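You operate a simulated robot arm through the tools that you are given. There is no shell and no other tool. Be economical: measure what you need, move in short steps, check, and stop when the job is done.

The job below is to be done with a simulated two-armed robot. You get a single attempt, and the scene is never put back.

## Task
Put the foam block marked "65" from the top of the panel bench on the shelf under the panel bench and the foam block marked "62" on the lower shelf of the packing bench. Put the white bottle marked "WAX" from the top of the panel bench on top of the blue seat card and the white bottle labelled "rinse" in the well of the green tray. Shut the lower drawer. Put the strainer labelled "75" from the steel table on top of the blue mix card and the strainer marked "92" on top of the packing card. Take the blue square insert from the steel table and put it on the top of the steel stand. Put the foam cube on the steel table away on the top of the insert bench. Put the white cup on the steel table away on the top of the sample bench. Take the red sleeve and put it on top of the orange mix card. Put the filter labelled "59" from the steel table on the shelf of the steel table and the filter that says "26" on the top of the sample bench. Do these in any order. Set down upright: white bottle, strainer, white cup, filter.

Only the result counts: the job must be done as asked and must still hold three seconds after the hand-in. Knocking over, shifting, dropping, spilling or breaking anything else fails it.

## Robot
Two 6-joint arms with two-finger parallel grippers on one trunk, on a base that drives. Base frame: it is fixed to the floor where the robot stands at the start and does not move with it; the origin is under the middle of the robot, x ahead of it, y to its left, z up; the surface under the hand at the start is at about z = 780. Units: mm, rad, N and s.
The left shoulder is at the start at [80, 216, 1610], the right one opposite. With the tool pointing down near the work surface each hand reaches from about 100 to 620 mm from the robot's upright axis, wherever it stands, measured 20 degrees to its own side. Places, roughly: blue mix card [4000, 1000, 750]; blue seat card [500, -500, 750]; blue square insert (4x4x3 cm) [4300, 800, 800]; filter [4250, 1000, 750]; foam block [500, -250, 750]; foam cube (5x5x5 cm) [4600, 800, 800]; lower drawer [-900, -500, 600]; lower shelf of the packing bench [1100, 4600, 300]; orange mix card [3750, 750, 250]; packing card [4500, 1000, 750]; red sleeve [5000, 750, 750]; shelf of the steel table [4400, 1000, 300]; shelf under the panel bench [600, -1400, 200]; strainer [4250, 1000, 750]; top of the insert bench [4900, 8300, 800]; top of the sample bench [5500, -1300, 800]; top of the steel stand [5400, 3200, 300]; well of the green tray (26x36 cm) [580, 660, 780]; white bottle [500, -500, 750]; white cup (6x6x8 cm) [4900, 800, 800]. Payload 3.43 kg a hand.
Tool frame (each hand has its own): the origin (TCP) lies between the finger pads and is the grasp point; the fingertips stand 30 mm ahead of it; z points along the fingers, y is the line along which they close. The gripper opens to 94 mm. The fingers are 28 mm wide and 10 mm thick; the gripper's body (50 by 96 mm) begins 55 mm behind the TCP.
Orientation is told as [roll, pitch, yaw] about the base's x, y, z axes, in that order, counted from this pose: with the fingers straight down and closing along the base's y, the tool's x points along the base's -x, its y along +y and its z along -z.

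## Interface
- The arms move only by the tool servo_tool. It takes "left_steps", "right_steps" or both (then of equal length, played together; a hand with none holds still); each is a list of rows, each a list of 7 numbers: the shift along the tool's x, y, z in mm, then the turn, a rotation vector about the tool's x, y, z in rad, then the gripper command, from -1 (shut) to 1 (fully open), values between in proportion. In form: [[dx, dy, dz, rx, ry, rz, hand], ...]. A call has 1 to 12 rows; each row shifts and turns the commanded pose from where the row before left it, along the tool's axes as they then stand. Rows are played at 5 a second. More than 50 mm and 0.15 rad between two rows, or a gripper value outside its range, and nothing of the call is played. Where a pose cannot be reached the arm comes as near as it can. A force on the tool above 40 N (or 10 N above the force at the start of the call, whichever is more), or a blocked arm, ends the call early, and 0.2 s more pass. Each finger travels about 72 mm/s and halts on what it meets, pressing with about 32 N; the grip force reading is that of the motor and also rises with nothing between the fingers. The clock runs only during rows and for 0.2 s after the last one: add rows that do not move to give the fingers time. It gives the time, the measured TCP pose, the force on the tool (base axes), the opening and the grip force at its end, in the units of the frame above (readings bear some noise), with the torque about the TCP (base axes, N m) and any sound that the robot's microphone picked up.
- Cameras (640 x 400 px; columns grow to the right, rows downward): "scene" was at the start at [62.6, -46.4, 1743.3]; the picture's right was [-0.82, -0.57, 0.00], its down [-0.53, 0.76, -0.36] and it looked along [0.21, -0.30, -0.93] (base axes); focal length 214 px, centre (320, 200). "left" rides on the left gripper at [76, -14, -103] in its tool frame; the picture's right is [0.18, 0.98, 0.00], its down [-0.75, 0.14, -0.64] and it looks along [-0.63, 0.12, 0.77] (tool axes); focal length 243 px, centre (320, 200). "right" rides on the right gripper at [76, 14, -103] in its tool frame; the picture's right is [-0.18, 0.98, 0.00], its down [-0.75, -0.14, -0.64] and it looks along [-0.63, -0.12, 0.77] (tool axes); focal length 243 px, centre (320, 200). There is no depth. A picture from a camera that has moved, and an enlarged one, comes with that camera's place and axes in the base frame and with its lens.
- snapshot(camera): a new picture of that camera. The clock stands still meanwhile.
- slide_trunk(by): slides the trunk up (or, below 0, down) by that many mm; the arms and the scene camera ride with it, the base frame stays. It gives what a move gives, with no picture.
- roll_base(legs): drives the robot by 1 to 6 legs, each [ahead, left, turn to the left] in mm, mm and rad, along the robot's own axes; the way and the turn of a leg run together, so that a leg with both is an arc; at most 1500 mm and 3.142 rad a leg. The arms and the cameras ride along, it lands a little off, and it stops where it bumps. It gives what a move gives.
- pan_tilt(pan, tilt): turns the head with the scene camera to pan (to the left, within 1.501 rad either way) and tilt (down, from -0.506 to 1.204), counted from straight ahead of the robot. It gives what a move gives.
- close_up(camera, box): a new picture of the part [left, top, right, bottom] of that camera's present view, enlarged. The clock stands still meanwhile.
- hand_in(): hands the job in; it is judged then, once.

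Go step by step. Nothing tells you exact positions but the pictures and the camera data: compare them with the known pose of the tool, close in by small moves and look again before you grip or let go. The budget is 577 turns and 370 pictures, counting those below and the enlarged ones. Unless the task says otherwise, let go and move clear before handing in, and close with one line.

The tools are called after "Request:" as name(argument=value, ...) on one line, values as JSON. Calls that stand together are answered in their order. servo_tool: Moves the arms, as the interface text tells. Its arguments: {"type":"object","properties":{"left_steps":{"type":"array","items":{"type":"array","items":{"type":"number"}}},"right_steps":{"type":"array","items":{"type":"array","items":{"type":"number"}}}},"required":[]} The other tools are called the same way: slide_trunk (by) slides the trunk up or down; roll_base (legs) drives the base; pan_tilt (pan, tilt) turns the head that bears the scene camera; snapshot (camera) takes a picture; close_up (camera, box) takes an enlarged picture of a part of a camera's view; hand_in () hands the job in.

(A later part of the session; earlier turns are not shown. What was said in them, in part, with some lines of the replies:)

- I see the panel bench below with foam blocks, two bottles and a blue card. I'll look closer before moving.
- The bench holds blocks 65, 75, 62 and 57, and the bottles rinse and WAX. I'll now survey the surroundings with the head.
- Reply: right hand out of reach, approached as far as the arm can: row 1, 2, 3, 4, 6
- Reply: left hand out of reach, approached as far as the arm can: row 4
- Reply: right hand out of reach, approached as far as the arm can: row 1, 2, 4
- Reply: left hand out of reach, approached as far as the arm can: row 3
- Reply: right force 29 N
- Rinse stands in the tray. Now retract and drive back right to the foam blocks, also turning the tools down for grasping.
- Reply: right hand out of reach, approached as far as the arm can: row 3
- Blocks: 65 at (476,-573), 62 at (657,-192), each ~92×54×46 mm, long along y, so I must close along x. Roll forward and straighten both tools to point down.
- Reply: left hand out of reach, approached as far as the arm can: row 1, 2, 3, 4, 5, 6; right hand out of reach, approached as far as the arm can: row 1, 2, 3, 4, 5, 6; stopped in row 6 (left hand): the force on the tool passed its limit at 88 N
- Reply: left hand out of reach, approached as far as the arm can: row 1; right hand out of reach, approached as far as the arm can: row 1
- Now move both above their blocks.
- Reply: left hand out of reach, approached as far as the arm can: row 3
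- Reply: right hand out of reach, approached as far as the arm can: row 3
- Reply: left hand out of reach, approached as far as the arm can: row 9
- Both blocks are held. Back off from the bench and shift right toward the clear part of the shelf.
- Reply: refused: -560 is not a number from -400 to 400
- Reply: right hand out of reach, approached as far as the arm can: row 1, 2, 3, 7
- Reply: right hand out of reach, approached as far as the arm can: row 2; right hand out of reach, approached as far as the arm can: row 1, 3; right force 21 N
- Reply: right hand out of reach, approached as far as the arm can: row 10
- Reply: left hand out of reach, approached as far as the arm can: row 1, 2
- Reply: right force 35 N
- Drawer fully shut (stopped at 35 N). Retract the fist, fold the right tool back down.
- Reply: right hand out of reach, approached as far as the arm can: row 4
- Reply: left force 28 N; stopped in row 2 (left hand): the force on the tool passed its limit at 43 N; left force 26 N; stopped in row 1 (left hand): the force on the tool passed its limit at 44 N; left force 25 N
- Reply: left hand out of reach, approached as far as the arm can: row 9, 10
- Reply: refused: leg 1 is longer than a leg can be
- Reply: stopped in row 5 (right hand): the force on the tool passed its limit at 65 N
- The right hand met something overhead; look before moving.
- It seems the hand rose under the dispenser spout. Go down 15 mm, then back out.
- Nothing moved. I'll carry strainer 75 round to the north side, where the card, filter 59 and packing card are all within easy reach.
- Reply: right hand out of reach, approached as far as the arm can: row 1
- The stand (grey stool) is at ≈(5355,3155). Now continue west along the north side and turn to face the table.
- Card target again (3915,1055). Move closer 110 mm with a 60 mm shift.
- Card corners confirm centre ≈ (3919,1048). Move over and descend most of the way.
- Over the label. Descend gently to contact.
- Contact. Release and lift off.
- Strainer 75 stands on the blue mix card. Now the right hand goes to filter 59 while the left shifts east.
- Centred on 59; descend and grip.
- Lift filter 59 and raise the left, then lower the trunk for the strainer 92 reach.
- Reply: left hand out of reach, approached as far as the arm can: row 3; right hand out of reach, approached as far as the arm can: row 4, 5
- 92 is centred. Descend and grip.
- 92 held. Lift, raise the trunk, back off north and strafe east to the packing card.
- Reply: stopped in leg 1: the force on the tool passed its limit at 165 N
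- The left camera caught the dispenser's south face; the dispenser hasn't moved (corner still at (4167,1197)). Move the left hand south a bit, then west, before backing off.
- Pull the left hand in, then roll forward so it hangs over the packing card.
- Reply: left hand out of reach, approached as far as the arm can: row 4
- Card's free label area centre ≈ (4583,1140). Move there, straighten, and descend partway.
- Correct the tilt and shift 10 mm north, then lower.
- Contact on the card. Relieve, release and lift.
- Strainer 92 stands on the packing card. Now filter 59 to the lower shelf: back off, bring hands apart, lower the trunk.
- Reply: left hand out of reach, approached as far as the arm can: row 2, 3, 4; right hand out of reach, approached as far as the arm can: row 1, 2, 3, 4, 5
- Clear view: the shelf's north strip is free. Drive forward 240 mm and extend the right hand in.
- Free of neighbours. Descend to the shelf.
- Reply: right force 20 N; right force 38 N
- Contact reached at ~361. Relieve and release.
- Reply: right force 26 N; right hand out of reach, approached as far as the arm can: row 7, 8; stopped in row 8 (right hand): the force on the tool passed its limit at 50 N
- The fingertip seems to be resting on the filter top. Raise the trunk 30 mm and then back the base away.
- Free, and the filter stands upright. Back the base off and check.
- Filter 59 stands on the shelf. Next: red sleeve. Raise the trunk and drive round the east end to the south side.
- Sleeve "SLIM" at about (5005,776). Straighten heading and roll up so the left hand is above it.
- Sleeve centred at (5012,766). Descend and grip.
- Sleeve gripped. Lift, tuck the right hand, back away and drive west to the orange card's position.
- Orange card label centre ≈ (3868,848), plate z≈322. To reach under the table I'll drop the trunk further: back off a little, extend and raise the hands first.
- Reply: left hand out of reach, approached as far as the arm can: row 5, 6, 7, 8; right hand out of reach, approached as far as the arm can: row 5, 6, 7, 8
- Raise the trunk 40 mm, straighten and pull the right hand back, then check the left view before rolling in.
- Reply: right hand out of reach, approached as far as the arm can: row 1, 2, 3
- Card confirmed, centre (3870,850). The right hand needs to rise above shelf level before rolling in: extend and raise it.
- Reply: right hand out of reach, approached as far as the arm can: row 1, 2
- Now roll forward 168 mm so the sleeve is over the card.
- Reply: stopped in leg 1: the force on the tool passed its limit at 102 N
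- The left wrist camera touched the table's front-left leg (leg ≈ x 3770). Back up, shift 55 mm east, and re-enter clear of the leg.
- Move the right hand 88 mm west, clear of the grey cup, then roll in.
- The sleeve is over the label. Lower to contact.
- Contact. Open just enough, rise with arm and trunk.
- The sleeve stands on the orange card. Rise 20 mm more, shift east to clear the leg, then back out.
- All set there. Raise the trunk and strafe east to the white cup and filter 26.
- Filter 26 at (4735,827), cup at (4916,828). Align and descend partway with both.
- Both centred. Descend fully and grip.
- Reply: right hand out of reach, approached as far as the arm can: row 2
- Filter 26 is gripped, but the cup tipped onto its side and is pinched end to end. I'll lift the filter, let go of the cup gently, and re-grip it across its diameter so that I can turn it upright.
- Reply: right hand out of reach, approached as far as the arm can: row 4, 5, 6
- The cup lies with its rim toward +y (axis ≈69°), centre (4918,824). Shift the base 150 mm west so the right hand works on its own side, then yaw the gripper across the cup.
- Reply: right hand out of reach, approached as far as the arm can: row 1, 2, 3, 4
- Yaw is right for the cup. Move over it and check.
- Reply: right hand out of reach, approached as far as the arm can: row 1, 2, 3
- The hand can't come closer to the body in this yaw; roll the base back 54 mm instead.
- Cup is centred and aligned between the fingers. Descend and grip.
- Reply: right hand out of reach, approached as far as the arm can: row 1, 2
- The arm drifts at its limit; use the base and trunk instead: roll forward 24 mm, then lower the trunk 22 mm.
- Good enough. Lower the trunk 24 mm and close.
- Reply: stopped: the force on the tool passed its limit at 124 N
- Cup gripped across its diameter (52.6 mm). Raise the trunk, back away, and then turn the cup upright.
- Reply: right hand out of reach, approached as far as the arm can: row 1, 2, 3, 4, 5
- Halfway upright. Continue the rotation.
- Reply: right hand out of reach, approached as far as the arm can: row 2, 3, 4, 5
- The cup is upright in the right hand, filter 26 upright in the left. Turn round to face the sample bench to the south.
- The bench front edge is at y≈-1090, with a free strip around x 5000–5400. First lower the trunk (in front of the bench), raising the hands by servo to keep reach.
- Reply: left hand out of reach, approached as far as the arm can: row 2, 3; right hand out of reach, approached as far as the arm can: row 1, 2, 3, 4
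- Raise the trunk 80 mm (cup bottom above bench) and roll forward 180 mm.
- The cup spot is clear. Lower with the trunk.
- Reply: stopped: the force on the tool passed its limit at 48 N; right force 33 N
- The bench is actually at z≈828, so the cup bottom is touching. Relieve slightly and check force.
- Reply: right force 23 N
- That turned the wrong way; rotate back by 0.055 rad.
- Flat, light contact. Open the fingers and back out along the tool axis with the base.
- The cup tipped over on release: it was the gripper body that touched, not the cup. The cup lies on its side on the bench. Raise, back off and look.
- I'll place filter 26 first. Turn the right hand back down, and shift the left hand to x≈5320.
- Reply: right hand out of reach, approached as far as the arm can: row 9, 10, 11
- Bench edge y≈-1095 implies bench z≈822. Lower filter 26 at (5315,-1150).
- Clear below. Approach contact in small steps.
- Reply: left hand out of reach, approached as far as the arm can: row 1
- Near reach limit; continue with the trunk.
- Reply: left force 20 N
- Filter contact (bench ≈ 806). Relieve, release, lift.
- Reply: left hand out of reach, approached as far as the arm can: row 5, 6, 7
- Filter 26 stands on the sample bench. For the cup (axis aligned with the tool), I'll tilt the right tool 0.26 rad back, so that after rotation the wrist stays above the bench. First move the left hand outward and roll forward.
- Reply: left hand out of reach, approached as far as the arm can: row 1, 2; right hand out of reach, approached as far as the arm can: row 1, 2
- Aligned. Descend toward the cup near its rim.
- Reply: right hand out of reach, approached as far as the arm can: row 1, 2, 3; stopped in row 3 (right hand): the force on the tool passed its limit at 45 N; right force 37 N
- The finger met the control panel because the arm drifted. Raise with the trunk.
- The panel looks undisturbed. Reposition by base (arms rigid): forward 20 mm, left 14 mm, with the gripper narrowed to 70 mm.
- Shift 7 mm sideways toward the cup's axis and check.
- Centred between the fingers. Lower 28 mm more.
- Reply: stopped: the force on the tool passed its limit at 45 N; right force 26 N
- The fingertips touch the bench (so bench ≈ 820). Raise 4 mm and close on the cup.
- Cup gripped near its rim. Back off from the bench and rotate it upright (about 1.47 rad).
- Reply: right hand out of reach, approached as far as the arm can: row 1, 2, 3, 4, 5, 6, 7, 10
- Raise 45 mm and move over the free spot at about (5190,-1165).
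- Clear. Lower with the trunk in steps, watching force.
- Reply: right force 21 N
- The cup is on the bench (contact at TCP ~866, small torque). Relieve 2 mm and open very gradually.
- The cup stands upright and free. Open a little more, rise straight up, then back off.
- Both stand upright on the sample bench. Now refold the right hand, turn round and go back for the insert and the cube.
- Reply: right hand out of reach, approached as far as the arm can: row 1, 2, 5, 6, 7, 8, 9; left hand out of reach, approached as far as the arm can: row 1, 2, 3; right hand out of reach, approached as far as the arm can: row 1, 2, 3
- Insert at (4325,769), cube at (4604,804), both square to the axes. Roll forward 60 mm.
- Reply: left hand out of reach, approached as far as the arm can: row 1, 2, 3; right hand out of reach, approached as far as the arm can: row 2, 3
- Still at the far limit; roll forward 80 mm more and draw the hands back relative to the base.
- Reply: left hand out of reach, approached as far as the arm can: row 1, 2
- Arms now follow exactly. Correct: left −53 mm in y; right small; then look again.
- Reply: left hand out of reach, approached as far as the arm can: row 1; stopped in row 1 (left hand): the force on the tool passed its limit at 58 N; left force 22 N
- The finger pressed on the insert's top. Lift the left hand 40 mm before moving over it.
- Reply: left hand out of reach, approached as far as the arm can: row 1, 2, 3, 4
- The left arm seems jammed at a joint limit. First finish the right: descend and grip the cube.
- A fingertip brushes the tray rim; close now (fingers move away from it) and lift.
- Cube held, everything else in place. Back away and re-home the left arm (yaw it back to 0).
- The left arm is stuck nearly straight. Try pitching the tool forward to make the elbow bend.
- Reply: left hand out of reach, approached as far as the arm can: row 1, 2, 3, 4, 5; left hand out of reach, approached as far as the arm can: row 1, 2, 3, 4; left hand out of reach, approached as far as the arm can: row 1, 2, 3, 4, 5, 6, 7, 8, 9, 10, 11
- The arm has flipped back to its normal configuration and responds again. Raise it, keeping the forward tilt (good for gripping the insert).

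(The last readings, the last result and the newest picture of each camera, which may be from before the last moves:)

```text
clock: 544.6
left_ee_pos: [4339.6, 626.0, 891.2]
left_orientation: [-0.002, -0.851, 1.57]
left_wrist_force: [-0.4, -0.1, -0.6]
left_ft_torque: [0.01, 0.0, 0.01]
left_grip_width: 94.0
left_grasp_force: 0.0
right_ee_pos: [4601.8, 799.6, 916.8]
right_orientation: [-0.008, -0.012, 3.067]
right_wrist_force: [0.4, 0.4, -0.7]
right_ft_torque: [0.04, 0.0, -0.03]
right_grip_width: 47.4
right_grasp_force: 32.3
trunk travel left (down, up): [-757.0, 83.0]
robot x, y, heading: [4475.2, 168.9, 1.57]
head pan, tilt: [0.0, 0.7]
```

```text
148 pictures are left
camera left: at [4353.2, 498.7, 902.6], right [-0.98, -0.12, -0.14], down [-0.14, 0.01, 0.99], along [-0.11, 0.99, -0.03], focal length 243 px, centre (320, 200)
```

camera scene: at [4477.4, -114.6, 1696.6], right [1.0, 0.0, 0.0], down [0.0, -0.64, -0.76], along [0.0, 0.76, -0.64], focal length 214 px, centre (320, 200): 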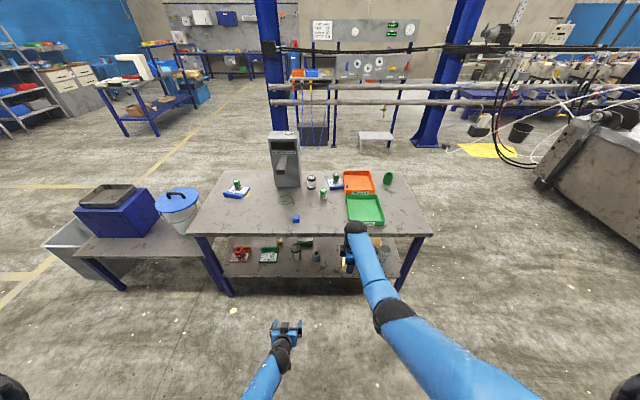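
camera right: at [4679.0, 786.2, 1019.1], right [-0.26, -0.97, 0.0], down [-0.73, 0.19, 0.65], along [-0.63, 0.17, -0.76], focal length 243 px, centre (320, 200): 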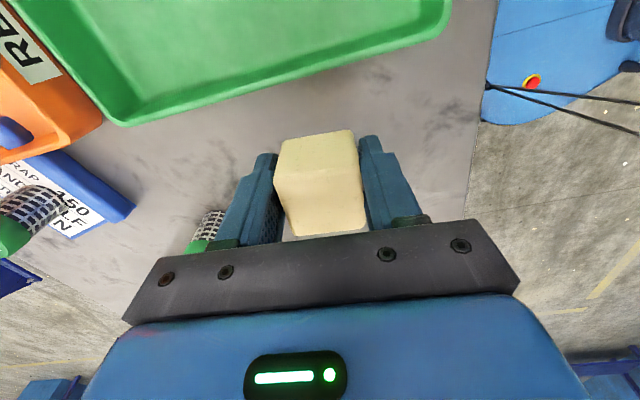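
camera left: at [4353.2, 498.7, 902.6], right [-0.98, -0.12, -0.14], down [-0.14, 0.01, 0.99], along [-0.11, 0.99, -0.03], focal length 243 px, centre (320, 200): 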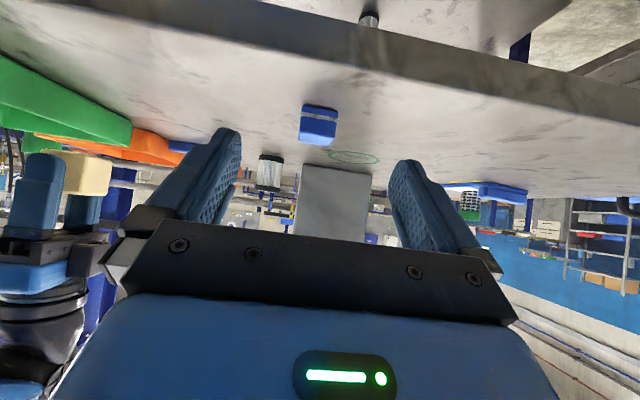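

Insert is centred at x≈4338, y≈769. Approach and grip.

Request:
servo_tool(left_steps=[[-11.8, 0, 37.2, 0, 0, 0, 1], [-11.8, 0, 37.2, 0, 0, 0, 1], [-11.8, 0, 37.2, 0, 0, 0, 1], [-11.8, 0, 35, 0, 0, 0, 1], [0, 0, 0, 0, 0, 0, 1]])

Request:
snapshot(camera="left")

```text
clock: 545.8
left_ee_pos: [4339.0, 769.1, 831.7]
left_orientation: [-0.003, -0.851, 1.569]
left_wrist_force: [-0.9, 0.2, 0.3]
left_ft_torque: [-0.02, 0.02, -0.04]
left_grip_width: 93.8
left_grasp_force: 0.0
right_ee_pos: [4602.6, 800.7, 916.0]
right_orientation: [-0.008, -0.013, 3.066]
right_wrist_force: [0.4, 0.8, -0.4]
right_ft_torque: [0.0, 0.01, 0.0]
right_grip_width: 47.4
right_grasp_force: 32.0
trunk travel left (down, up): [-757.0, 83.0]
robot x, y, heading: [4477.6, 163.1, 1.566]
head pan, tilt: [0.0, 0.7]
```

```text
147 pictures are left
camera left: at [4352.5, 641.7, 841.7], right [-0.98, -0.12, -0.14], down [-0.14, 0.02, 0.99], along [-0.11, 0.99, -0.03], focal length 243 px, centre (320, 200)
```

left: 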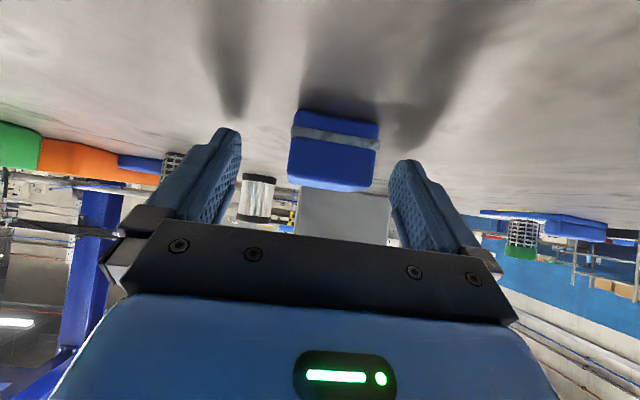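

Request:
servo_tool(left_steps=[[-6.6, 0, 7.5, 0, 0, 0, 1], [0, 0, 0, 0, 0, 0, -1], [0, 0, 0, 0, 0, 0, -1], [0, 0, 0, 0, 0, 0, -1], [-25, 0, -22, 0, 0, 0, -1], [-30, 0, -26, 0, 0, 0, -1]])

Request:
snapshot(camera="left")

```text
clock: 547.2
left_ee_pos: [4341.2, 778.6, 901.9]
left_orientation: [-0.002, -0.849, 1.57]
left_wrist_force: [-1.2, -0.8, -0.9]
left_ft_torque: [-0.01, 0.03, 0.0]
left_grip_width: 41.3
left_grasp_force: 31.9
right_ee_pos: [4602.1, 802.1, 916.2]
right_orientation: [-0.01, -0.013, 3.067]
right_wrist_force: [-0.4, -0.1, -0.4]
right_ft_torque: [0.04, 0.03, 0.0]
right_grip_width: 47.2
right_grasp_force: 32.2
trunk travel left (down, up): [-757.0, 83.0]
robot x, y, heading: [4479.5, 167.5, 1.567]
head pan, tilt: [0.0, 0.7]
```

```text
146 pictures are left
camera left: at [4354.5, 651.1, 913.0], right [-0.98, -0.12, -0.14], down [-0.14, 0.02, 0.99], along [-0.11, 0.99, -0.03], focal length 243 px, centre (320, 200)
```

left: 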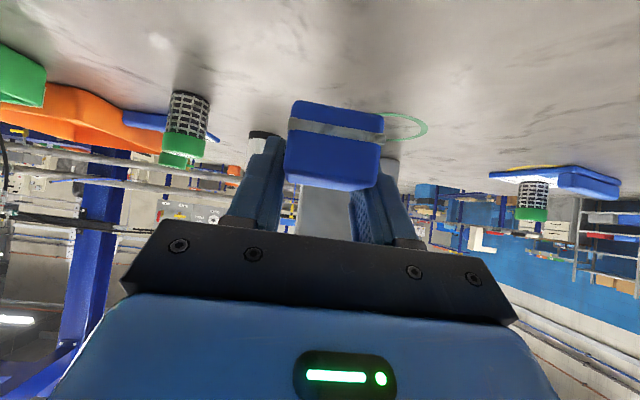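

Insert gripped. Drive round the east end to the stand.

Request:
roll_base(legs=[[-350, 0, 0], [0, -750, 0], [0, -700, 0], [1100, 0, 0], [1050, 0, 0]])

Request:
snapshot(camera="scene")

```text
clock: 566.8
left_ee_pos: [5701.3, 2549.2, 902.8]
left_orientation: [-0.006, -0.851, 1.597]
left_wrist_force: [-0.4, -0.2, -0.9]
left_ft_torque: [0.0, 0.01, -0.02]
left_grip_width: 41.1
left_grasp_force: 31.8
right_ee_pos: [5962.6, 2579.5, 917.2]
right_orientation: [-0.007, -0.013, 3.094]
right_wrist_force: [0.3, 0.3, 0.0]
right_ft_torque: [-0.01, 0.04, -0.01]
right_grip_width: 47.3
right_grasp_force: 31.7
trunk travel left (down, up): [-757.0, 83.0]
robot x, y, heading: [5852.5, 1942.8, 1.599]
head pan, tilt: [0.0, 0.7]
```

```text
145 pictures are left
camera scene: at [5851.7, 2055.7, 1696.8], right [1.0, 0.03, 0.0], down [0.02, -0.64, -0.77], along [-0.02, 0.77, -0.64], focal length 214 px, centre (320, 200)
```

scene: 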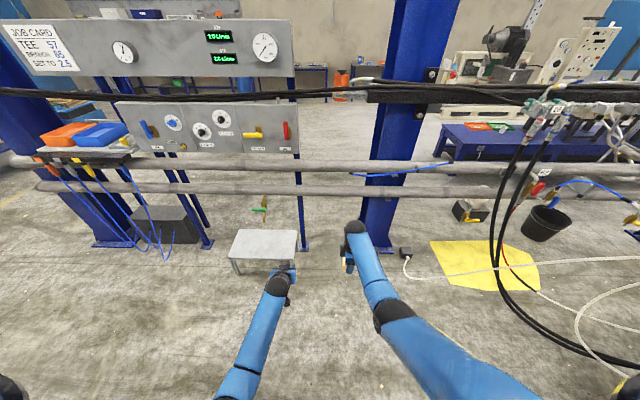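

The stand top is near (5390,3110), z≈300. Move closer and look again.

Request:
roll_base(legs=[[0, 370, -0.028], [300, 0, 0]])

Request:
pan_tilt(pan=0, tilt=1.0)

Request:
snapshot(camera="scene")

```text
clock: 570.9
left_ee_pos: [5326.7, 2845.2, 901.6]
left_orientation: [-0.003, -0.854, 1.576]
left_wrist_force: [-0.4, -0.4, -0.4]
left_ft_torque: [-0.01, 0.01, -0.02]
left_grip_width: 41.2
left_grasp_force: 32.2
right_ee_pos: [5588.7, 2869.4, 916.9]
right_orientation: [-0.009, -0.011, 3.072]
right_wrist_force: [0.5, -0.5, 0.3]
right_ft_torque: [0.03, 0.0, 0.02]
right_grip_width: 47.3
right_grasp_force: 32.1
trunk travel left (down, up): [-757.0, 83.0]
robot x, y, heading: [5466.4, 2235.9, 1.575]
head pan, tilt: [0.0, 0.7]
```

```text
clock: 571.6
left_ee_pos: [5327.6, 2847.7, 900.8]
left_orientation: [-0.002, -0.848, 1.577]
left_wrist_force: [0.3, 0.4, -0.1]
left_ft_torque: [0.01, -0.04, 0.01]
left_grip_width: 41.2
left_grasp_force: 32.8
right_ee_pos: [5587.8, 2870.6, 915.1]
right_orientation: [-0.007, -0.013, 3.075]
right_wrist_force: [0.6, 0.3, -0.9]
right_ft_torque: [-0.01, 0.0, 0.0]
right_grip_width: 47.4
right_grasp_force: 32.4
trunk travel left (down, up): [-757.0, 83.0]
robot x, y, heading: [5470.7, 2236.7, 1.58]
head pan, tilt: [0.0, 1.0]
```

```text
144 pictures are left
camera scene: at [5468.1, 2336.5, 1673.3], right [1.0, 0.01, 0.0], down [0.01, -0.84, -0.54], along [0.0, 0.54, -0.84], focal length 214 px, centre (320, 200)
```

scene: 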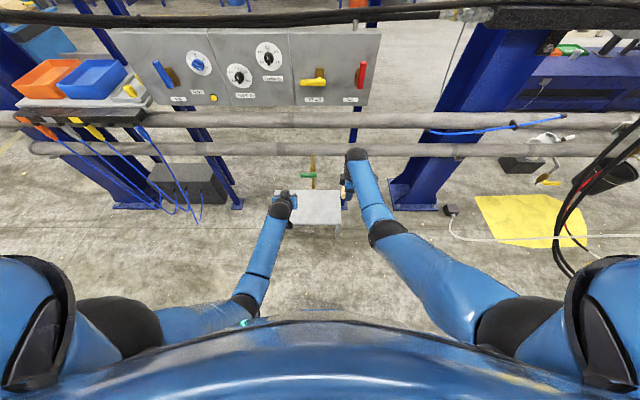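

Request:
slide_trunk(by=-400)

Request:
snapshot(camera="left")

Request:
snapshot(camera="scene")

```text
clock: 575.5
left_ee_pos: [5328.5, 2847.4, 501.5]
left_orientation: [-0.004, -0.851, 1.575]
left_wrist_force: [0.1, -0.2, -0.4]
left_ft_torque: [0.05, -0.02, -0.01]
left_grip_width: 41.2
left_grasp_force: 32.2
right_ee_pos: [5588.0, 2871.8, 516.0]
right_orientation: [-0.007, -0.013, 3.075]
right_wrist_force: [1.1, -0.4, -0.6]
right_ft_torque: [-0.02, -0.02, 0.0]
right_grip_width: 47.4
right_grasp_force: 31.9
trunk travel left (down, up): [-357.0, 483.0]
robot x, y, heading: [5468.8, 2233.5, 1.572]
head pan, tilt: [0.0, 1.0]
```

```text
143 pictures are left
camera left: at [5342.0, 2719.5, 512.7], right [-0.98, -0.12, -0.14], down [-0.14, 0.02, 0.99], along [-0.12, 0.99, -0.03], focal length 243 px, centre (320, 200)
```

left: 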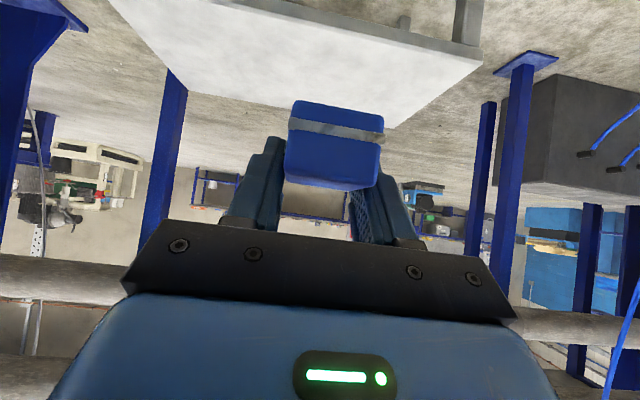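

```text
142 pictures are left
camera scene: at [5468.1, 2335.5, 1273.3], right [1.0, 0.01, 0.0], down [0.01, -0.84, -0.54], along [0.0, 0.54, -0.84], focal length 214 px, centre (320, 200)
```

scene: 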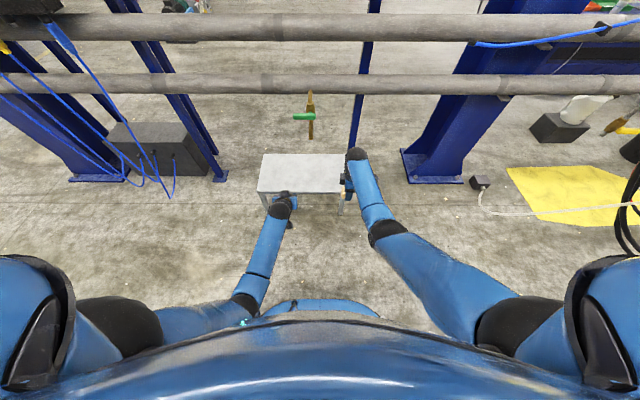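

The stand top is a plate at z≈240, x≈5070–5630, y≈3070–3380. Raise the right hand a bit, lower the trunk, and roll forward.

Request:
servo_tool(right_steps=[[0, 0, -30, 0, 0, 0, -1], [0, 0, -30, 0, 0, 0, -1], [0, 0, -20, 0, 0, 0, -1]])

Request:
slide_trunk(by=-165)

Request:
roll_base(legs=[[320, 0, 0]])

Request:
snapshot(camera="left")

Request:
snapshot(camera="scene")

```text
clock: 576.3
left_ee_pos: [5327.2, 2847.2, 501.2]
left_orientation: [-0.003, -0.85, 1.577]
left_wrist_force: [-0.3, -0.1, -0.1]
left_ft_torque: [-0.01, -0.02, 0.01]
left_grip_width: 41.0
left_grasp_force: 31.9
right_ee_pos: [5590.0, 2871.0, 593.7]
right_orientation: [-0.007, -0.014, 3.073]
right_wrist_force: [0.9, -0.3, -0.4]
right_ft_torque: [0.0, 0.01, 0.01]
right_grip_width: 47.3
right_grasp_force: 31.9
trunk travel left (down, up): [-357.0, 483.0]
robot x, y, heading: [5469.2, 2235.3, 1.58]
head pan, tilt: [0.0, 1.0]
```

```text
clock: 578.2
left_ee_pos: [5328.2, 2846.8, 336.1]
left_orientation: [-0.003, -0.85, 1.575]
left_wrist_force: [-0.1, 0.2, -0.8]
left_ft_torque: [-0.02, -0.01, 0.01]
left_grip_width: 41.2
left_grasp_force: 31.6
right_ee_pos: [5589.7, 2870.8, 428.6]
right_orientation: [-0.008, -0.012, 3.075]
right_wrist_force: [0.0, 0.7, -0.3]
right_ft_torque: [0.03, 0.03, 0.01]
right_grip_width: 47.2
right_grasp_force: 31.6
trunk travel left (down, up): [-192.0, 648.0]
robot x, y, heading: [5469.7, 2238.2, 1.583]
head pan, tilt: [0.0, 1.0]
```

```text
clock: 580.3
left_ee_pos: [5327.7, 3169.9, 336.1]
left_orientation: [-0.003, -0.85, 1.573]
left_wrist_force: [-0.4, 0.2, -0.6]
left_ft_torque: [-0.01, -0.03, 0.0]
left_grip_width: 41.5
left_grasp_force: 32.1
right_ee_pos: [5590.4, 3193.3, 428.6]
right_orientation: [-0.007, -0.014, 3.07]
right_wrist_force: [0.3, 0.4, -0.6]
right_ft_torque: [-0.05, 0.01, 0.0]
right_grip_width: 47.4
right_grasp_force: 32.3
trunk travel left (down, up): [-192.0, 648.0]
robot x, y, heading: [5463.6, 2555.6, 1.572]
head pan, tilt: [0.0, 1.0]
```

```text
141 pictures are left
camera left: at [5342.7, 3042.8, 347.2], right [-0.98, -0.12, -0.14], down [-0.14, 0.02, 0.99], along [-0.12, 0.99, -0.03], focal length 243 px, centre (320, 200)
```

left: 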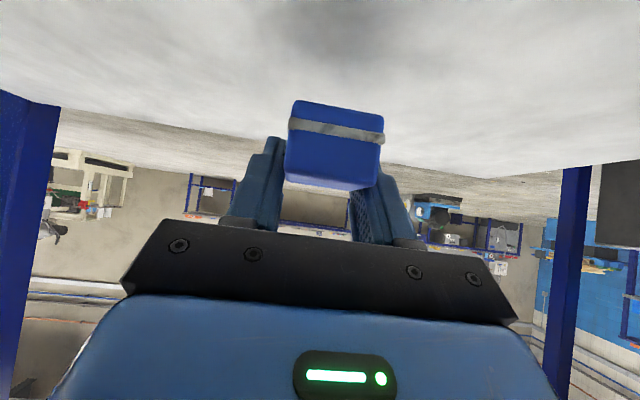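

```text
140 pictures are left
camera scene: at [5467.2, 2658.9, 1108.2], right [1.0, 0.0, 0.0], down [0.0, -0.84, -0.54], along [0.0, 0.54, -0.84], focal length 214 px, centre (320, 200)
```

scene: 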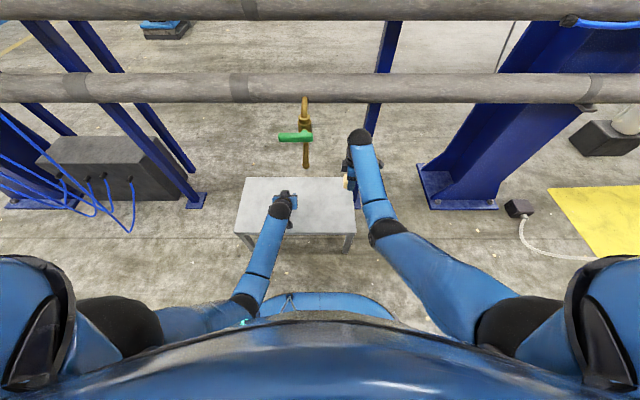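

The insert is over the stand top. Lower with the trunk until contact.

Request:
slide_trunk(by=-40)

Request:
slide_trunk(by=-10)

Request:
snapshot(camera="left")

```text
clock: 581.0
left_ee_pos: [5328.9, 3175.6, 309.4]
left_orientation: [-0.006, -0.873, 1.575]
left_wrist_force: [1.2, -5.7, 14.9]
left_ft_torque: [-0.74, 0.0, 0.04]
left_grip_width: 41.2
left_grasp_force: 31.8
right_ee_pos: [5590.0, 3193.1, 391.5]
right_orientation: [-0.008, -0.011, 3.07]
right_wrist_force: [-0.7, 1.3, -0.5]
right_ft_torque: [-0.02, 0.0, 0.0]
right_grip_width: 47.4
right_grasp_force: 31.9
trunk travel left (down, up): [-155.0, 685.0]
robot x, y, heading: [5467.4, 2560.0, 1.575]
head pan, tilt: [0.0, 1.0]
stopped: the force on the tool passed its limit at 49 N (the readings are from after the stop); the commanded pose is now the measured one
```

```text
clock: 581.5
left_ee_pos: [5329.3, 3180.9, 310.0]
left_orientation: [-0.009, -0.89, 1.575]
left_wrist_force: [0.6, -1.4, 13.6]
left_ft_torque: [-0.52, 0.05, 0.04]
left_grip_width: 41.0
left_grasp_force: 31.6
right_ee_pos: [5589.6, 3192.2, 384.7]
right_orientation: [-0.008, -0.012, 3.072]
right_wrist_force: [0.9, -0.1, 0.1]
right_ft_torque: [-0.04, 0.0, 0.01]
right_grip_width: 47.2
right_grasp_force: 32.3
trunk travel left (down, up): [-149.0, 691.0]
robot x, y, heading: [5464.1, 2560.4, 1.57]
head pan, tilt: [0.0, 1.0]
stopped: the force on the tool passed its limit at 45 N (the readings are from after the stop); the commanded pose is now the measured one
```

```text
139 pictures are left
camera left: at [5343.4, 3051.6, 316.2], right [-0.98, -0.11, -0.15], down [-0.15, -0.02, 0.99], along [-0.12, 0.99, 0.01], focal length 243 px, centre (320, 200)
```

left: 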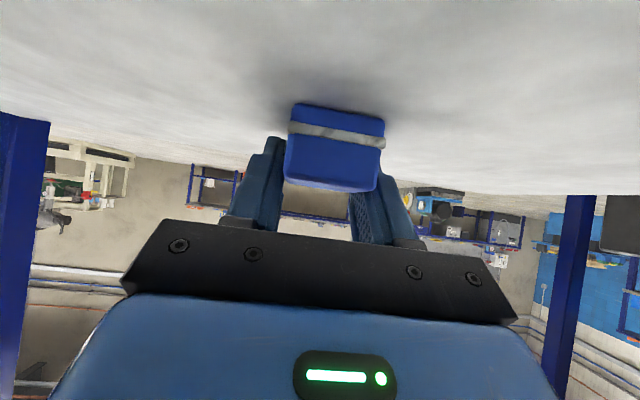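

Insert on the stand (top ≈ 275). Relieve, release, rise and back off.

Request:
slide_trunk(by=6)

Request:
servo_tool(left_steps=[[0, 0, 0, 0, 0, 0, 0.1], [0, 0, 0, 0, 0, 0, 0.6], [0, 0, 0, 0, 0, 0, 0.8], [0, 0, 0, 0, 0, 0, 0.8]])

Request:
slide_trunk(by=90)

Request:
roll_base(legs=[[-300, 0, 0]])

Request:
snapshot(camera="scene")

Request:
snapshot(camera="left")

```text
clock: 582.0
left_ee_pos: [5329.5, 3177.0, 311.1]
left_orientation: [-0.004, -0.878, 1.573]
left_wrist_force: [0.0, -0.8, -0.3]
left_ft_torque: [0.04, 0.02, 0.02]
left_grip_width: 41.3
left_grasp_force: 31.9
right_ee_pos: [5589.7, 3194.0, 390.9]
right_orientation: [-0.006, -0.013, 3.07]
right_wrist_force: [-0.7, 0.2, -1.2]
right_ft_torque: [-0.02, -0.03, 0.01]
right_grip_width: 47.6
right_grasp_force: 31.3
trunk travel left (down, up): [-155.0, 685.0]
robot x, y, heading: [5470.4, 2559.0, 1.577]
head pan, tilt: [0.0, 1.0]
```

```text
clock: 583.0
left_ee_pos: [5329.2, 3178.7, 313.7]
left_orientation: [-0.007, -0.882, 1.574]
left_wrist_force: [0.0, 0.4, 0.3]
left_ft_torque: [-0.03, 0.02, 0.0]
left_grip_width: 84.4
left_grasp_force: 0.2
right_ee_pos: [5588.9, 3192.2, 392.6]
right_orientation: [-0.006, -0.012, 3.069]
right_wrist_force: [-0.5, 1.1, 0.4]
right_ft_torque: [0.01, 0.02, 0.04]
right_grip_width: 47.4
right_grasp_force: 32.2
trunk travel left (down, up): [-155.0, 685.0]
robot x, y, heading: [5461.7, 2559.2, 1.573]
head pan, tilt: [0.0, 1.0]
```

```text
clock: 584.2
left_ee_pos: [5329.2, 3177.5, 402.7]
left_orientation: [-0.007, -0.881, 1.574]
left_wrist_force: [-0.1, 0.0, 0.3]
left_ft_torque: [-0.01, -0.01, 0.01]
left_grip_width: 84.7
left_grasp_force: 0.0
right_ee_pos: [5589.4, 3193.4, 482.3]
right_orientation: [-0.005, -0.012, 3.072]
right_wrist_force: [0.7, 0.4, 0.7]
right_ft_torque: [0.02, -0.01, 0.01]
right_grip_width: 47.4
right_grasp_force: 31.7
trunk travel left (down, up): [-245.0, 595.0]
robot x, y, heading: [5467.7, 2559.3, 1.57]
head pan, tilt: [0.0, 1.0]
```

```text
clock: 586.3
left_ee_pos: [5333.2, 2874.3, 403.5]
left_orientation: [-0.008, -0.883, 1.57]
left_wrist_force: [0.5, 0.6, -0.3]
left_ft_torque: [-0.01, 0.04, 0.01]
left_grip_width: 84.4
left_grasp_force: 0.1
right_ee_pos: [5592.6, 2887.5, 482.1]
right_orientation: [-0.008, -0.014, 3.067]
right_wrist_force: [0.8, -1.0, 0.3]
right_ft_torque: [0.03, -0.01, 0.01]
right_grip_width: 47.3
right_grasp_force: 31.4
trunk travel left (down, up): [-245.0, 595.0]
robot x, y, heading: [5463.3, 2256.5, 1.569]
head pan, tilt: [0.0, 1.0]
```

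```text
138 pictures are left
camera scene: at [5467.6, 2353.1, 1161.2], right [1.0, 0.0, 0.0], down [0.0, -0.84, -0.54], along [0.0, 0.54, -0.84], focal length 214 px, centre (320, 200)
```

scene: 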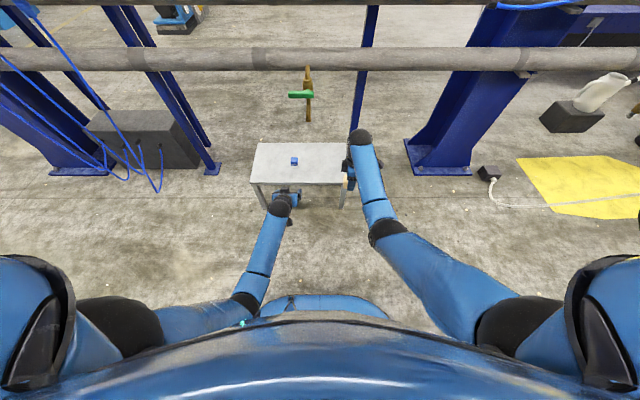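

```text
137 pictures are left
camera left: at [5345.6, 2746.4, 410.4], right [-0.98, -0.11, -0.15], down [-0.15, -0.02, 0.99], along [-0.11, 0.99, 0.0], focal length 243 px, centre (320, 200)
```

left: 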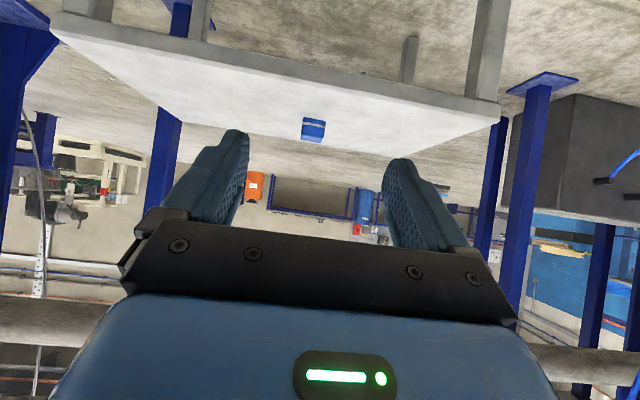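

The insert sits on the stand. Last: the cube to the insert bench far north. Raise the trunk, go west past the gantry and north, looking on the way.

Request:
slide_trunk(by=400)

Request:
roll_base(legs=[[-100, 0, 0], [0, 1450, 0], [0, 1450, 0]])

Request:
pan_tilt(pan=-0.3, tilt=0.3)

Request:
snapshot(camera="scene")

```text
clock: 590.1
left_ee_pos: [5333.4, 2874.6, 802.6]
left_orientation: [-0.007, -0.884, 1.569]
left_wrist_force: [-0.6, 0.8, -0.3]
left_ft_torque: [0.02, 0.04, -0.01]
left_grip_width: 84.8
left_grasp_force: 0.0
right_ee_pos: [5593.1, 2886.9, 881.5]
right_orientation: [-0.006, -0.011, 3.067]
right_wrist_force: [-0.3, 0.5, -0.3]
right_ft_torque: [0.0, 0.0, 0.0]
right_grip_width: 47.6
right_grasp_force: 31.7
trunk travel left (down, up): [-645.0, 195.0]
robot x, y, heading: [5465.7, 2252.5, 1.57]
head pan, tilt: [0.0, 1.0]
```

```text
clock: 605.0
left_ee_pos: [2397.8, 2775.6, 803.4]
left_orientation: [-0.004, -0.882, 1.588]
left_wrist_force: [-0.3, -0.7, 0.3]
left_ft_torque: [-0.02, -0.01, -0.03]
left_grip_width: 84.7
left_grasp_force: 0.1
right_ee_pos: [2659.3, 2794.0, 881.7]
right_orientation: [-0.008, -0.013, 3.086]
right_wrist_force: [-0.5, 0.2, -0.7]
right_ft_torque: [-0.02, 0.0, -0.03]
right_grip_width: 47.2
right_grasp_force: 31.6
trunk travel left (down, up): [-645.0, 195.0]
robot x, y, heading: [2541.0, 2155.1, 1.588]
head pan, tilt: [0.0, 1.0]
```

```text
clock: 606.1
left_ee_pos: [2397.6, 2774.3, 803.3]
left_orientation: [-0.006, -0.883, 1.59]
left_wrist_force: [0.5, 0.4, 0.6]
left_ft_torque: [0.02, 0.01, 0.0]
left_grip_width: 84.6
left_grasp_force: 0.1
right_ee_pos: [2657.7, 2793.2, 880.7]
right_orientation: [-0.006, -0.01, 3.086]
right_wrist_force: [0.0, -0.2, 0.2]
right_ft_torque: [-0.01, 0.03, -0.03]
right_grip_width: 47.3
right_grasp_force: 32.4
trunk travel left (down, up): [-645.0, 195.0]
robot x, y, heading: [2545.5, 2156.7, 1.583]
head pan, tilt: [-0.3, 0.3]
```

```text
136 pictures are left
camera scene: at [2570.0, 2276.9, 1620.5], right [0.96, -0.28, 0.0], down [-0.08, -0.29, -0.95], along [0.27, 0.92, -0.3], focal length 214 px, centre (320, 200)
```

scene: 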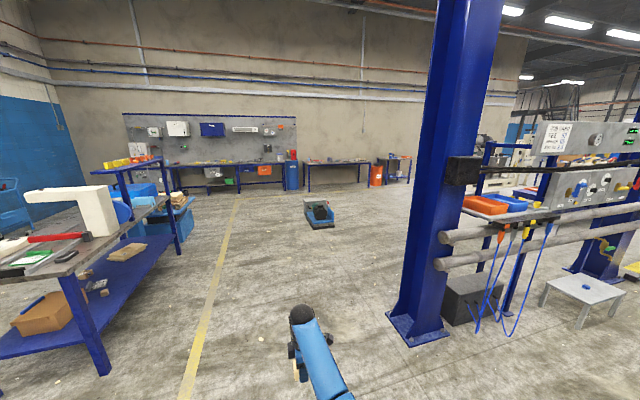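

The insert bench is the one right of the panelled bench. Continue north, then east.

Request:
roll_base(legs=[[1500, 0, -0.012], [1500, 0, 0], [1500, 0, 0], [350, 0, 0]])

Request:
roll_base(legs=[[0, -1200, 0], [0, -1100, 0]])

Request:
pan_tilt(pan=0, tilt=0.5)

Request:
snapshot(camera="scene")

```text
clock: 629.4
left_ee_pos: [2570.5, 7622.1, 803.2]
left_orientation: [-0.008, -0.884, 1.523]
left_wrist_force: [0.9, -0.7, 0.2]
left_ft_torque: [0.0, -0.01, 0.0]
left_grip_width: 84.7
left_grasp_force: 0.1
right_ee_pos: [2833.1, 7624.6, 881.7]
right_orientation: [-0.009, -0.014, 3.023]
right_wrist_force: [0.3, -0.8, 0.3]
right_ft_torque: [0.01, -0.01, -0.01]
right_grip_width: 47.4
right_grasp_force: 32.1
trunk travel left (down, up): [-645.0, 195.0]
robot x, y, heading: [2678.0, 6996.0, 1.525]
head pan, tilt: [-0.3, 0.3]
```

```text
clock: 640.9
left_ee_pos: [4926.0, 7461.2, 802.1]
left_orientation: [-0.007, -0.884, 1.485]
left_wrist_force: [0.3, 0.4, 0.6]
left_ft_torque: [0.02, -0.01, -0.01]
left_grip_width: 84.4
left_grasp_force: 0.1
right_ee_pos: [5186.9, 7453.9, 882.9]
right_orientation: [-0.007, -0.013, 2.983]
right_wrist_force: [-0.1, 0.5, -0.7]
right_ft_torque: [0.02, -0.01, 0.0]
right_grip_width: 47.6
right_grasp_force: 32.2
trunk travel left (down, up): [-645.0, 195.0]
robot x, y, heading: [5005.7, 6830.4, 1.488]
head pan, tilt: [-0.3, 0.3]
```

```text
clock: 641.7
left_ee_pos: [4925.8, 7461.0, 803.1]
left_orientation: [-0.006, -0.881, 1.485]
left_wrist_force: [0.3, -0.4, -0.3]
left_ft_torque: [-0.02, 0.0, -0.01]
left_grip_width: 84.6
left_grasp_force: 0.1
right_ee_pos: [5186.6, 7452.2, 882.7]
right_orientation: [-0.007, -0.012, 2.983]
right_wrist_force: [-0.1, 0.0, -0.3]
right_ft_torque: [-0.02, -0.01, 0.01]
right_grip_width: 47.4
right_grasp_force: 31.5
trunk travel left (down, up): [-645.0, 195.0]
robot x, y, heading: [5007.1, 6832.5, 1.487]
head pan, tilt: [0.0, 0.499]
```

```text
135 pictures are left
camera scene: at [5018.9, 6952.5, 1602.2], right [1.0, -0.09, 0.0], down [-0.04, -0.48, -0.88], along [0.08, 0.87, -0.48], focal length 214 px, centre (320, 200)
```

scene: 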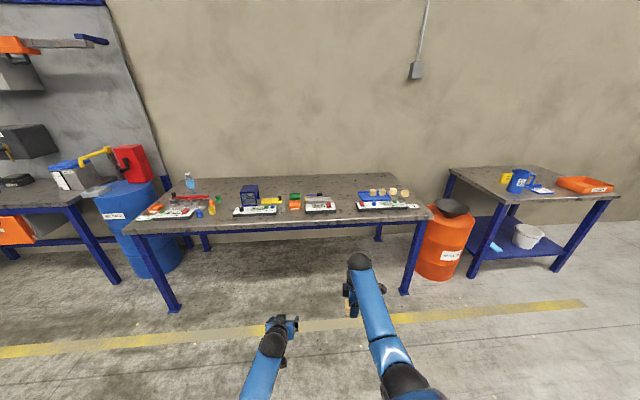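

Request:
close_up(camera="scene", box=[120, 160, 450, 240])

```text
1.94 times, centred on (285, 200) of scene
camera zoom: at [5018.9, 6952.5, 1602.2], right [1.0, -0.09, 0.0], down [-0.04, -0.48, -0.88], along [0.08, 0.87, -0.48], focal length 416 px, centre (388, 200)
```

zoom: 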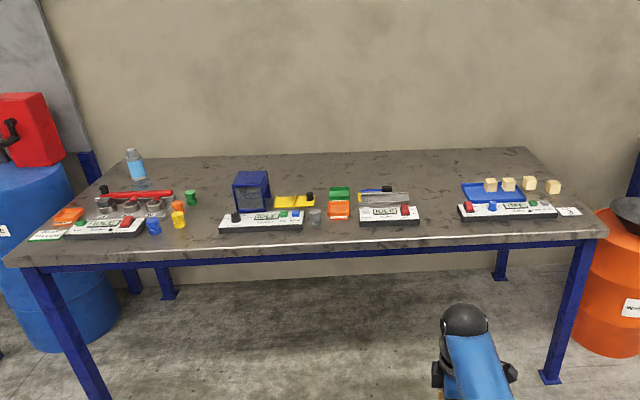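

This is the insert bench (front edge y≈8060). A free gap lies between two panels near (5320,8140). Raise, tuck the left hand, fix heading.

Request:
servo_tool(left_steps=[[-33, 0, -27, 0, 0, 0, 1], [-33, 0, -27, 0, 0, 0, 1], [-33, 0, -27, 0, 0, 0, 1], [32, 0, -38, 0, 0, 0, 1], [32, 0, -38, 0, 0, 0, 1], [32, 0, -38, 0, 0, 0, 1]])

Request:
slide_trunk(by=110)

Request:
roll_base(legs=[[0, 0, 0.083], [560, -150, 0]])

Request:
pan_tilt(pan=0, tilt=0.8)

Request:
snapshot(camera="scene")

Request:
snapshot(camera="right")

```text
clock: 643.1
left_ee_pos: [4910.2, 7315.3, 927.1]
left_orientation: [-0.007, -0.883, 1.485]
left_wrist_force: [-0.1, -0.5, -0.7]
left_ft_torque: [-0.02, 0.04, 0.0]
left_grip_width: 94.1
left_grasp_force: 0.1
right_ee_pos: [5185.4, 7452.6, 882.4]
right_orientation: [-0.007, -0.012, 2.983]
right_wrist_force: [0.7, 0.1, 0.8]
right_ft_torque: [0.03, 0.01, 0.01]
right_grip_width: 47.3
right_grasp_force: 31.4
trunk travel left (down, up): [-645.0, 195.0]
robot x, y, heading: [5008.1, 6834.5, 1.486]
head pan, tilt: [0.0, 0.499]
```

```text
clock: 644.5
left_ee_pos: [4910.4, 7317.0, 1036.7]
left_orientation: [-0.008, -0.882, 1.484]
left_wrist_force: [0.9, 0.1, 1.2]
left_ft_torque: [-0.02, 0.0, -0.01]
left_grip_width: 94.2
left_grasp_force: 0.0
right_ee_pos: [5186.8, 7452.6, 991.4]
right_orientation: [-0.006, -0.012, 2.982]
right_wrist_force: [0.3, -1.1, -0.5]
right_ft_torque: [0.01, 0.01, 0.03]
right_grip_width: 47.4
right_grasp_force: 31.8
trunk travel left (down, up): [-755.0, 85.0]
robot x, y, heading: [5007.7, 6835.6, 1.483]
head pan, tilt: [0.0, 0.499]
```

```text
clock: 648.3
left_ee_pos: [5033.4, 7863.1, 1037.8]
left_orientation: [-0.007, -0.883, 1.559]
left_wrist_force: [0.6, -1.1, -0.6]
left_ft_torque: [-0.01, -0.02, 0.01]
left_grip_width: 93.9
left_grasp_force: 0.0
right_ee_pos: [5299.4, 8019.1, 992.2]
right_orientation: [-0.008, -0.011, 3.056]
right_wrist_force: [-0.2, -0.2, -0.7]
right_ft_torque: [0.03, -0.02, 0.01]
right_grip_width: 47.2
right_grasp_force: 32.2
trunk travel left (down, up): [-755.0, 85.0]
robot x, y, heading: [5166.4, 7389.5, 1.556]
head pan, tilt: [0.0, 0.499]
```

```text
clock: 649.1
left_ee_pos: [5033.3, 7864.7, 1037.5]
left_orientation: [-0.005, -0.881, 1.558]
left_wrist_force: [-0.4, 0.2, -0.5]
left_ft_torque: [0.01, 0.01, -0.04]
left_grip_width: 93.9
left_grasp_force: 0.0
right_ee_pos: [5299.0, 8021.1, 991.0]
right_orientation: [-0.007, -0.013, 3.054]
right_wrist_force: [-0.3, -0.5, 0.6]
right_ft_torque: [0.04, 0.0, 0.0]
right_grip_width: 46.9
right_grasp_force: 31.8
trunk travel left (down, up): [-755.0, 85.0]
robot x, y, heading: [5172.3, 7387.2, 1.559]
head pan, tilt: [0.0, 0.799]
```

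```text
133 pictures are left
camera scene: at [5168.8, 7499.5, 1686.2], right [1.0, -0.01, 0.0], down [-0.01, -0.72, -0.7], along [0.01, 0.7, -0.72], focal length 214 px, centre (320, 200)
```

scene: 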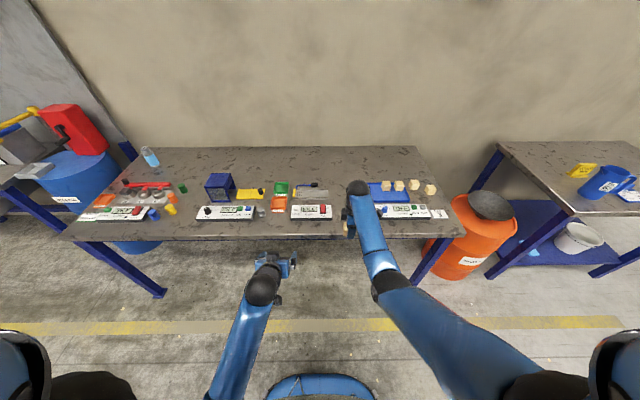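

```text
132 pictures are left
camera right: at [5375.8, 7999.2, 1094.1], right [-0.27, -0.96, 0.0], down [-0.73, 0.2, 0.65], along [-0.63, 0.18, -0.76], focal length 243 px, centre (320, 200)
```

right: 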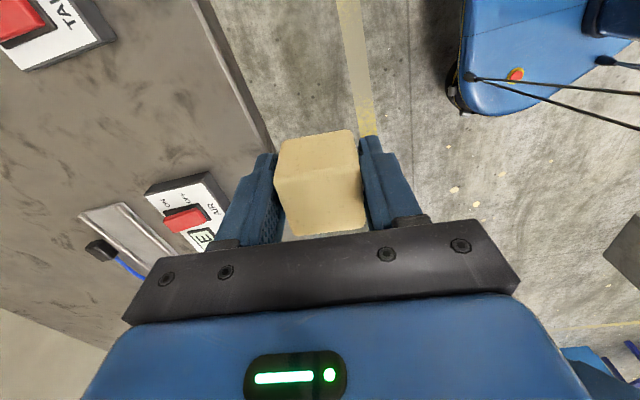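

Gap centre is right at x≈5299. Roll forward 145 mm and lower with the trunk.

Request:
roll_base(legs=[[145, 0, 0]])

Request:
slide_trunk(by=-100)

Request:
snapshot(camera="right")

Request:
snapshot(camera="scene")

```text
clock: 650.5
left_ee_pos: [5036.3, 8007.6, 1038.7]
left_orientation: [-0.007, -0.884, 1.556]
left_wrist_force: [-0.2, -0.2, -0.3]
left_ft_torque: [0.01, 0.0, 0.01]
left_grip_width: 93.8
left_grasp_force: 0.0
right_ee_pos: [5301.9, 8164.4, 993.7]
right_orientation: [-0.008, -0.012, 3.053]
right_wrist_force: [-0.1, -0.5, -0.8]
right_ft_torque: [0.0, 0.0, -0.03]
right_grip_width: 47.3
right_grasp_force: 32.2
trunk travel left (down, up): [-755.0, 85.0]
robot x, y, heading: [5171.0, 7533.5, 1.555]
head pan, tilt: [0.0, 0.799]
```

```text
clock: 651.8
left_ee_pos: [5037.2, 8012.3, 936.6]
left_orientation: [-0.006, -0.882, 1.556]
left_wrist_force: [0.3, 0.0, 0.4]
left_ft_torque: [0.01, -0.02, 0.0]
left_grip_width: 94.1
left_grasp_force: 0.0
right_ee_pos: [5302.2, 8167.5, 892.2]
right_orientation: [-0.008, -0.011, 3.054]
right_wrist_force: [-0.4, 0.1, -1.1]
right_ft_torque: [0.02, 0.0, 0.03]
right_grip_width: 47.4
right_grasp_force: 31.9
trunk travel left (down, up): [-655.0, 185.0]
robot x, y, heading: [5168.9, 7539.8, 1.557]
head pan, tilt: [0.0, 0.799]
```

```text
131 pictures are left
camera right: at [5378.5, 8144.6, 994.4], right [-0.27, -0.96, 0.0], down [-0.73, 0.2, 0.65], along [-0.63, 0.18, -0.76], focal length 243 px, centre (320, 200)
```

right: 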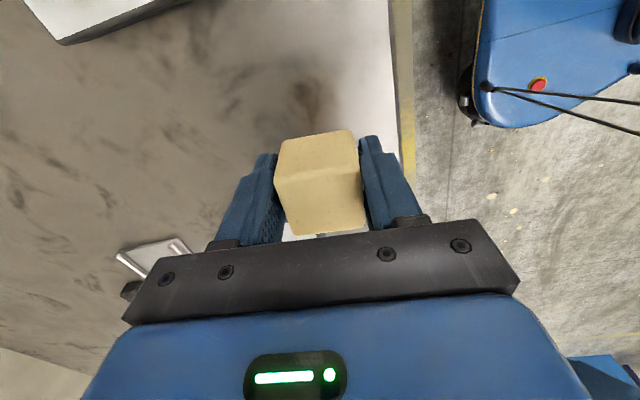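

```text
130 pictures are left
camera scene: at [5170.7, 7645.0, 1586.3], right [1.0, -0.01, 0.0], down [-0.01, -0.72, -0.7], along [0.01, 0.7, -0.72], focal length 214 px, centre (320, 200)
```

scene: 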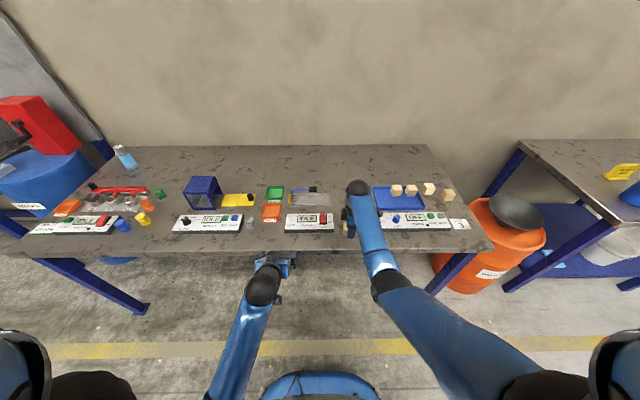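

Clear below. Lower gradually to contact.

Request:
slide_trunk(by=-25)

Request:
slide_trunk(by=-8)

Request:
slide_trunk(by=-6)

```text
clock: 652.5
left_ee_pos: [5035.6, 8010.5, 911.4]
left_orientation: [-0.005, -0.882, 1.557]
left_wrist_force: [0.3, -0.3, 1.0]
left_ft_torque: [-0.01, 0.03, 0.0]
left_grip_width: 94.0
left_grasp_force: 0.2
right_ee_pos: [5302.8, 8167.6, 866.2]
right_orientation: [-0.007, -0.013, 3.053]
right_wrist_force: [-1.1, -0.2, -0.3]
right_ft_torque: [0.0, 0.01, -0.01]
right_grip_width: 47.3
right_grasp_force: 31.8
trunk travel left (down, up): [-630.0, 210.0]
robot x, y, heading: [5169.8, 7534.5, 1.556]
head pan, tilt: [0.0, 0.799]
```

```text
clock: 653.1
left_ee_pos: [5036.7, 8011.4, 903.8]
left_orientation: [-0.007, -0.882, 1.558]
left_wrist_force: [0.3, 0.9, 0.0]
left_ft_torque: [-0.02, -0.01, 0.0]
left_grip_width: 93.8
left_grasp_force: 0.0
right_ee_pos: [5301.1, 8166.3, 857.6]
right_orientation: [-0.007, -0.012, 3.054]
right_wrist_force: [-0.4, -0.8, -0.5]
right_ft_torque: [-0.02, 0.0, 0.01]
right_grip_width: 47.5
right_grasp_force: 31.9
trunk travel left (down, up): [-622.0, 218.0]
robot x, y, heading: [5170.3, 7533.5, 1.553]
head pan, tilt: [0.0, 0.799]
```

```text
clock: 653.6
left_ee_pos: [5036.2, 8010.5, 900.3]
left_orientation: [-0.006, -0.882, 1.557]
left_wrist_force: [-1.1, 0.2, 0.3]
left_ft_torque: [0.01, 0.0, -0.02]
left_grip_width: 93.9
left_grasp_force: 0.1
right_ee_pos: [5302.3, 8167.2, 856.3]
right_orientation: [-0.013, -0.012, 3.055]
right_wrist_force: [0.5, -1.4, 17.5]
right_ft_torque: [-0.22, 0.12, -0.03]
right_grip_width: 47.3
right_grasp_force: 31.7
trunk travel left (down, up): [-616.0, 224.0]
robot x, y, heading: [5172.7, 7530.9, 1.56]
head pan, tilt: [0.0, 0.799]
```

Contact. Relieve, release, rise, back off and check.

Request:
slide_trunk(by=2)

Request:
servo_tool(right_steps=[[0, 0, 0, 0, 0, 0, 0.2], [0, 0, 0, 0, 0, 0, 0.6], [0, 0, 0, 0, 0, 0, 0.8], [0, 0, 0, 0, 0, 0, 0.8]])

Request:
slide_trunk(by=110)

Request:
roll_base(legs=[[-250, 0, 0]])

Request:
close_up(camera="scene", box=[220, 130, 480, 260])

```text
clock: 654.1
left_ee_pos: [5036.3, 8009.9, 900.8]
left_orientation: [-0.006, -0.883, 1.556]
left_wrist_force: [0.7, -0.1, 0.2]
left_ft_torque: [-0.05, -0.02, -0.02]
left_grip_width: 94.1
left_grasp_force: 0.1
right_ee_pos: [5302.8, 8165.1, 855.0]
right_orientation: [-0.01, -0.012, 3.054]
right_wrist_force: [1.0, 4.7, 12.8]
right_ft_torque: [0.03, 0.09, -0.01]
right_grip_width: 47.5
right_grasp_force: 32.2
trunk travel left (down, up): [-618.0, 222.0]
robot x, y, heading: [5168.4, 7534.2, 1.556]
head pan, tilt: [0.0, 0.799]
```

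```text
clock: 655.1
left_ee_pos: [5036.5, 8011.4, 900.4]
left_orientation: [-0.005, -0.882, 1.557]
left_wrist_force: [0.5, -0.1, -0.2]
left_ft_torque: [0.0, -0.01, -0.04]
left_grip_width: 93.9
left_grasp_force: 0.0
right_ee_pos: [5302.3, 8166.9, 854.9]
right_orientation: [-0.006, -0.009, 3.056]
right_wrist_force: [-0.4, 0.1, -0.3]
right_ft_torque: [0.01, -0.02, 0.0]
right_grip_width: 84.6
right_grasp_force: 0.0
trunk travel left (down, up): [-618.0, 222.0]
robot x, y, heading: [5170.0, 7533.4, 1.555]
head pan, tilt: [0.0, 0.799]
```

```text
clock: 656.5
left_ee_pos: [5036.5, 8010.0, 1009.9]
left_orientation: [-0.005, -0.883, 1.556]
left_wrist_force: [0.2, 0.5, 0.2]
left_ft_torque: [-0.01, 0.03, -0.03]
left_grip_width: 94.0
left_grasp_force: 0.1
right_ee_pos: [5301.9, 8167.0, 963.2]
right_orientation: [-0.008, -0.012, 3.055]
right_wrist_force: [-0.3, 0.1, -0.2]
right_ft_torque: [0.01, -0.01, 0.01]
right_grip_width: 84.8
right_grasp_force: 0.1
trunk travel left (down, up): [-728.0, 112.0]
robot x, y, heading: [5166.5, 7532.9, 1.558]
head pan, tilt: [0.0, 0.799]
```

```text
clock: 658.4
left_ee_pos: [5035.4, 7759.4, 1009.8]
left_orientation: [-0.008, -0.878, 1.55]
left_wrist_force: [0.0, 0.0, -0.3]
left_ft_torque: [-0.02, 0.01, 0.0]
left_grip_width: 94.2
left_grasp_force: 0.1
right_ee_pos: [5301.6, 7914.0, 963.0]
right_orientation: [-0.005, -0.012, 3.05]
right_wrist_force: [0.4, 0.2, -0.1]
right_ft_torque: [0.02, 0.0, -0.01]
right_grip_width: 84.5
right_grasp_force: 0.1
trunk travel left (down, up): [-728.0, 112.0]
robot x, y, heading: [5164.2, 7278.1, 1.552]
head pan, tilt: [0.0, 0.799]
```

```text
2.46 times, centred on (350, 195) of scene
camera zoom: at [5167.4, 7393.9, 1658.9], right [1.0, -0.02, 0.0], down [-0.01, -0.72, -0.69], along [0.01, 0.69, -0.72], focal length 528 px, centre (246, 212)
```

zoom: 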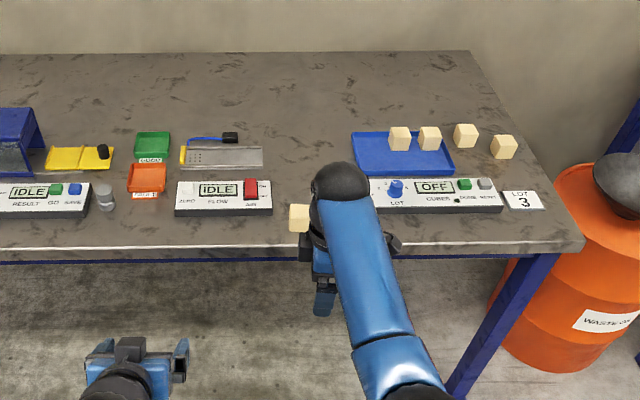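

All items are placed: the cube is on the insert bench, both hands are empty and clear. Handing in.

Request:
hand_in()

```text
The job is handed in.
```

All the placements were made, the drawer is shut and the job is handed in. The white cup tipped over twice on the way, but it stood upright on the sample bench when I last checked it.
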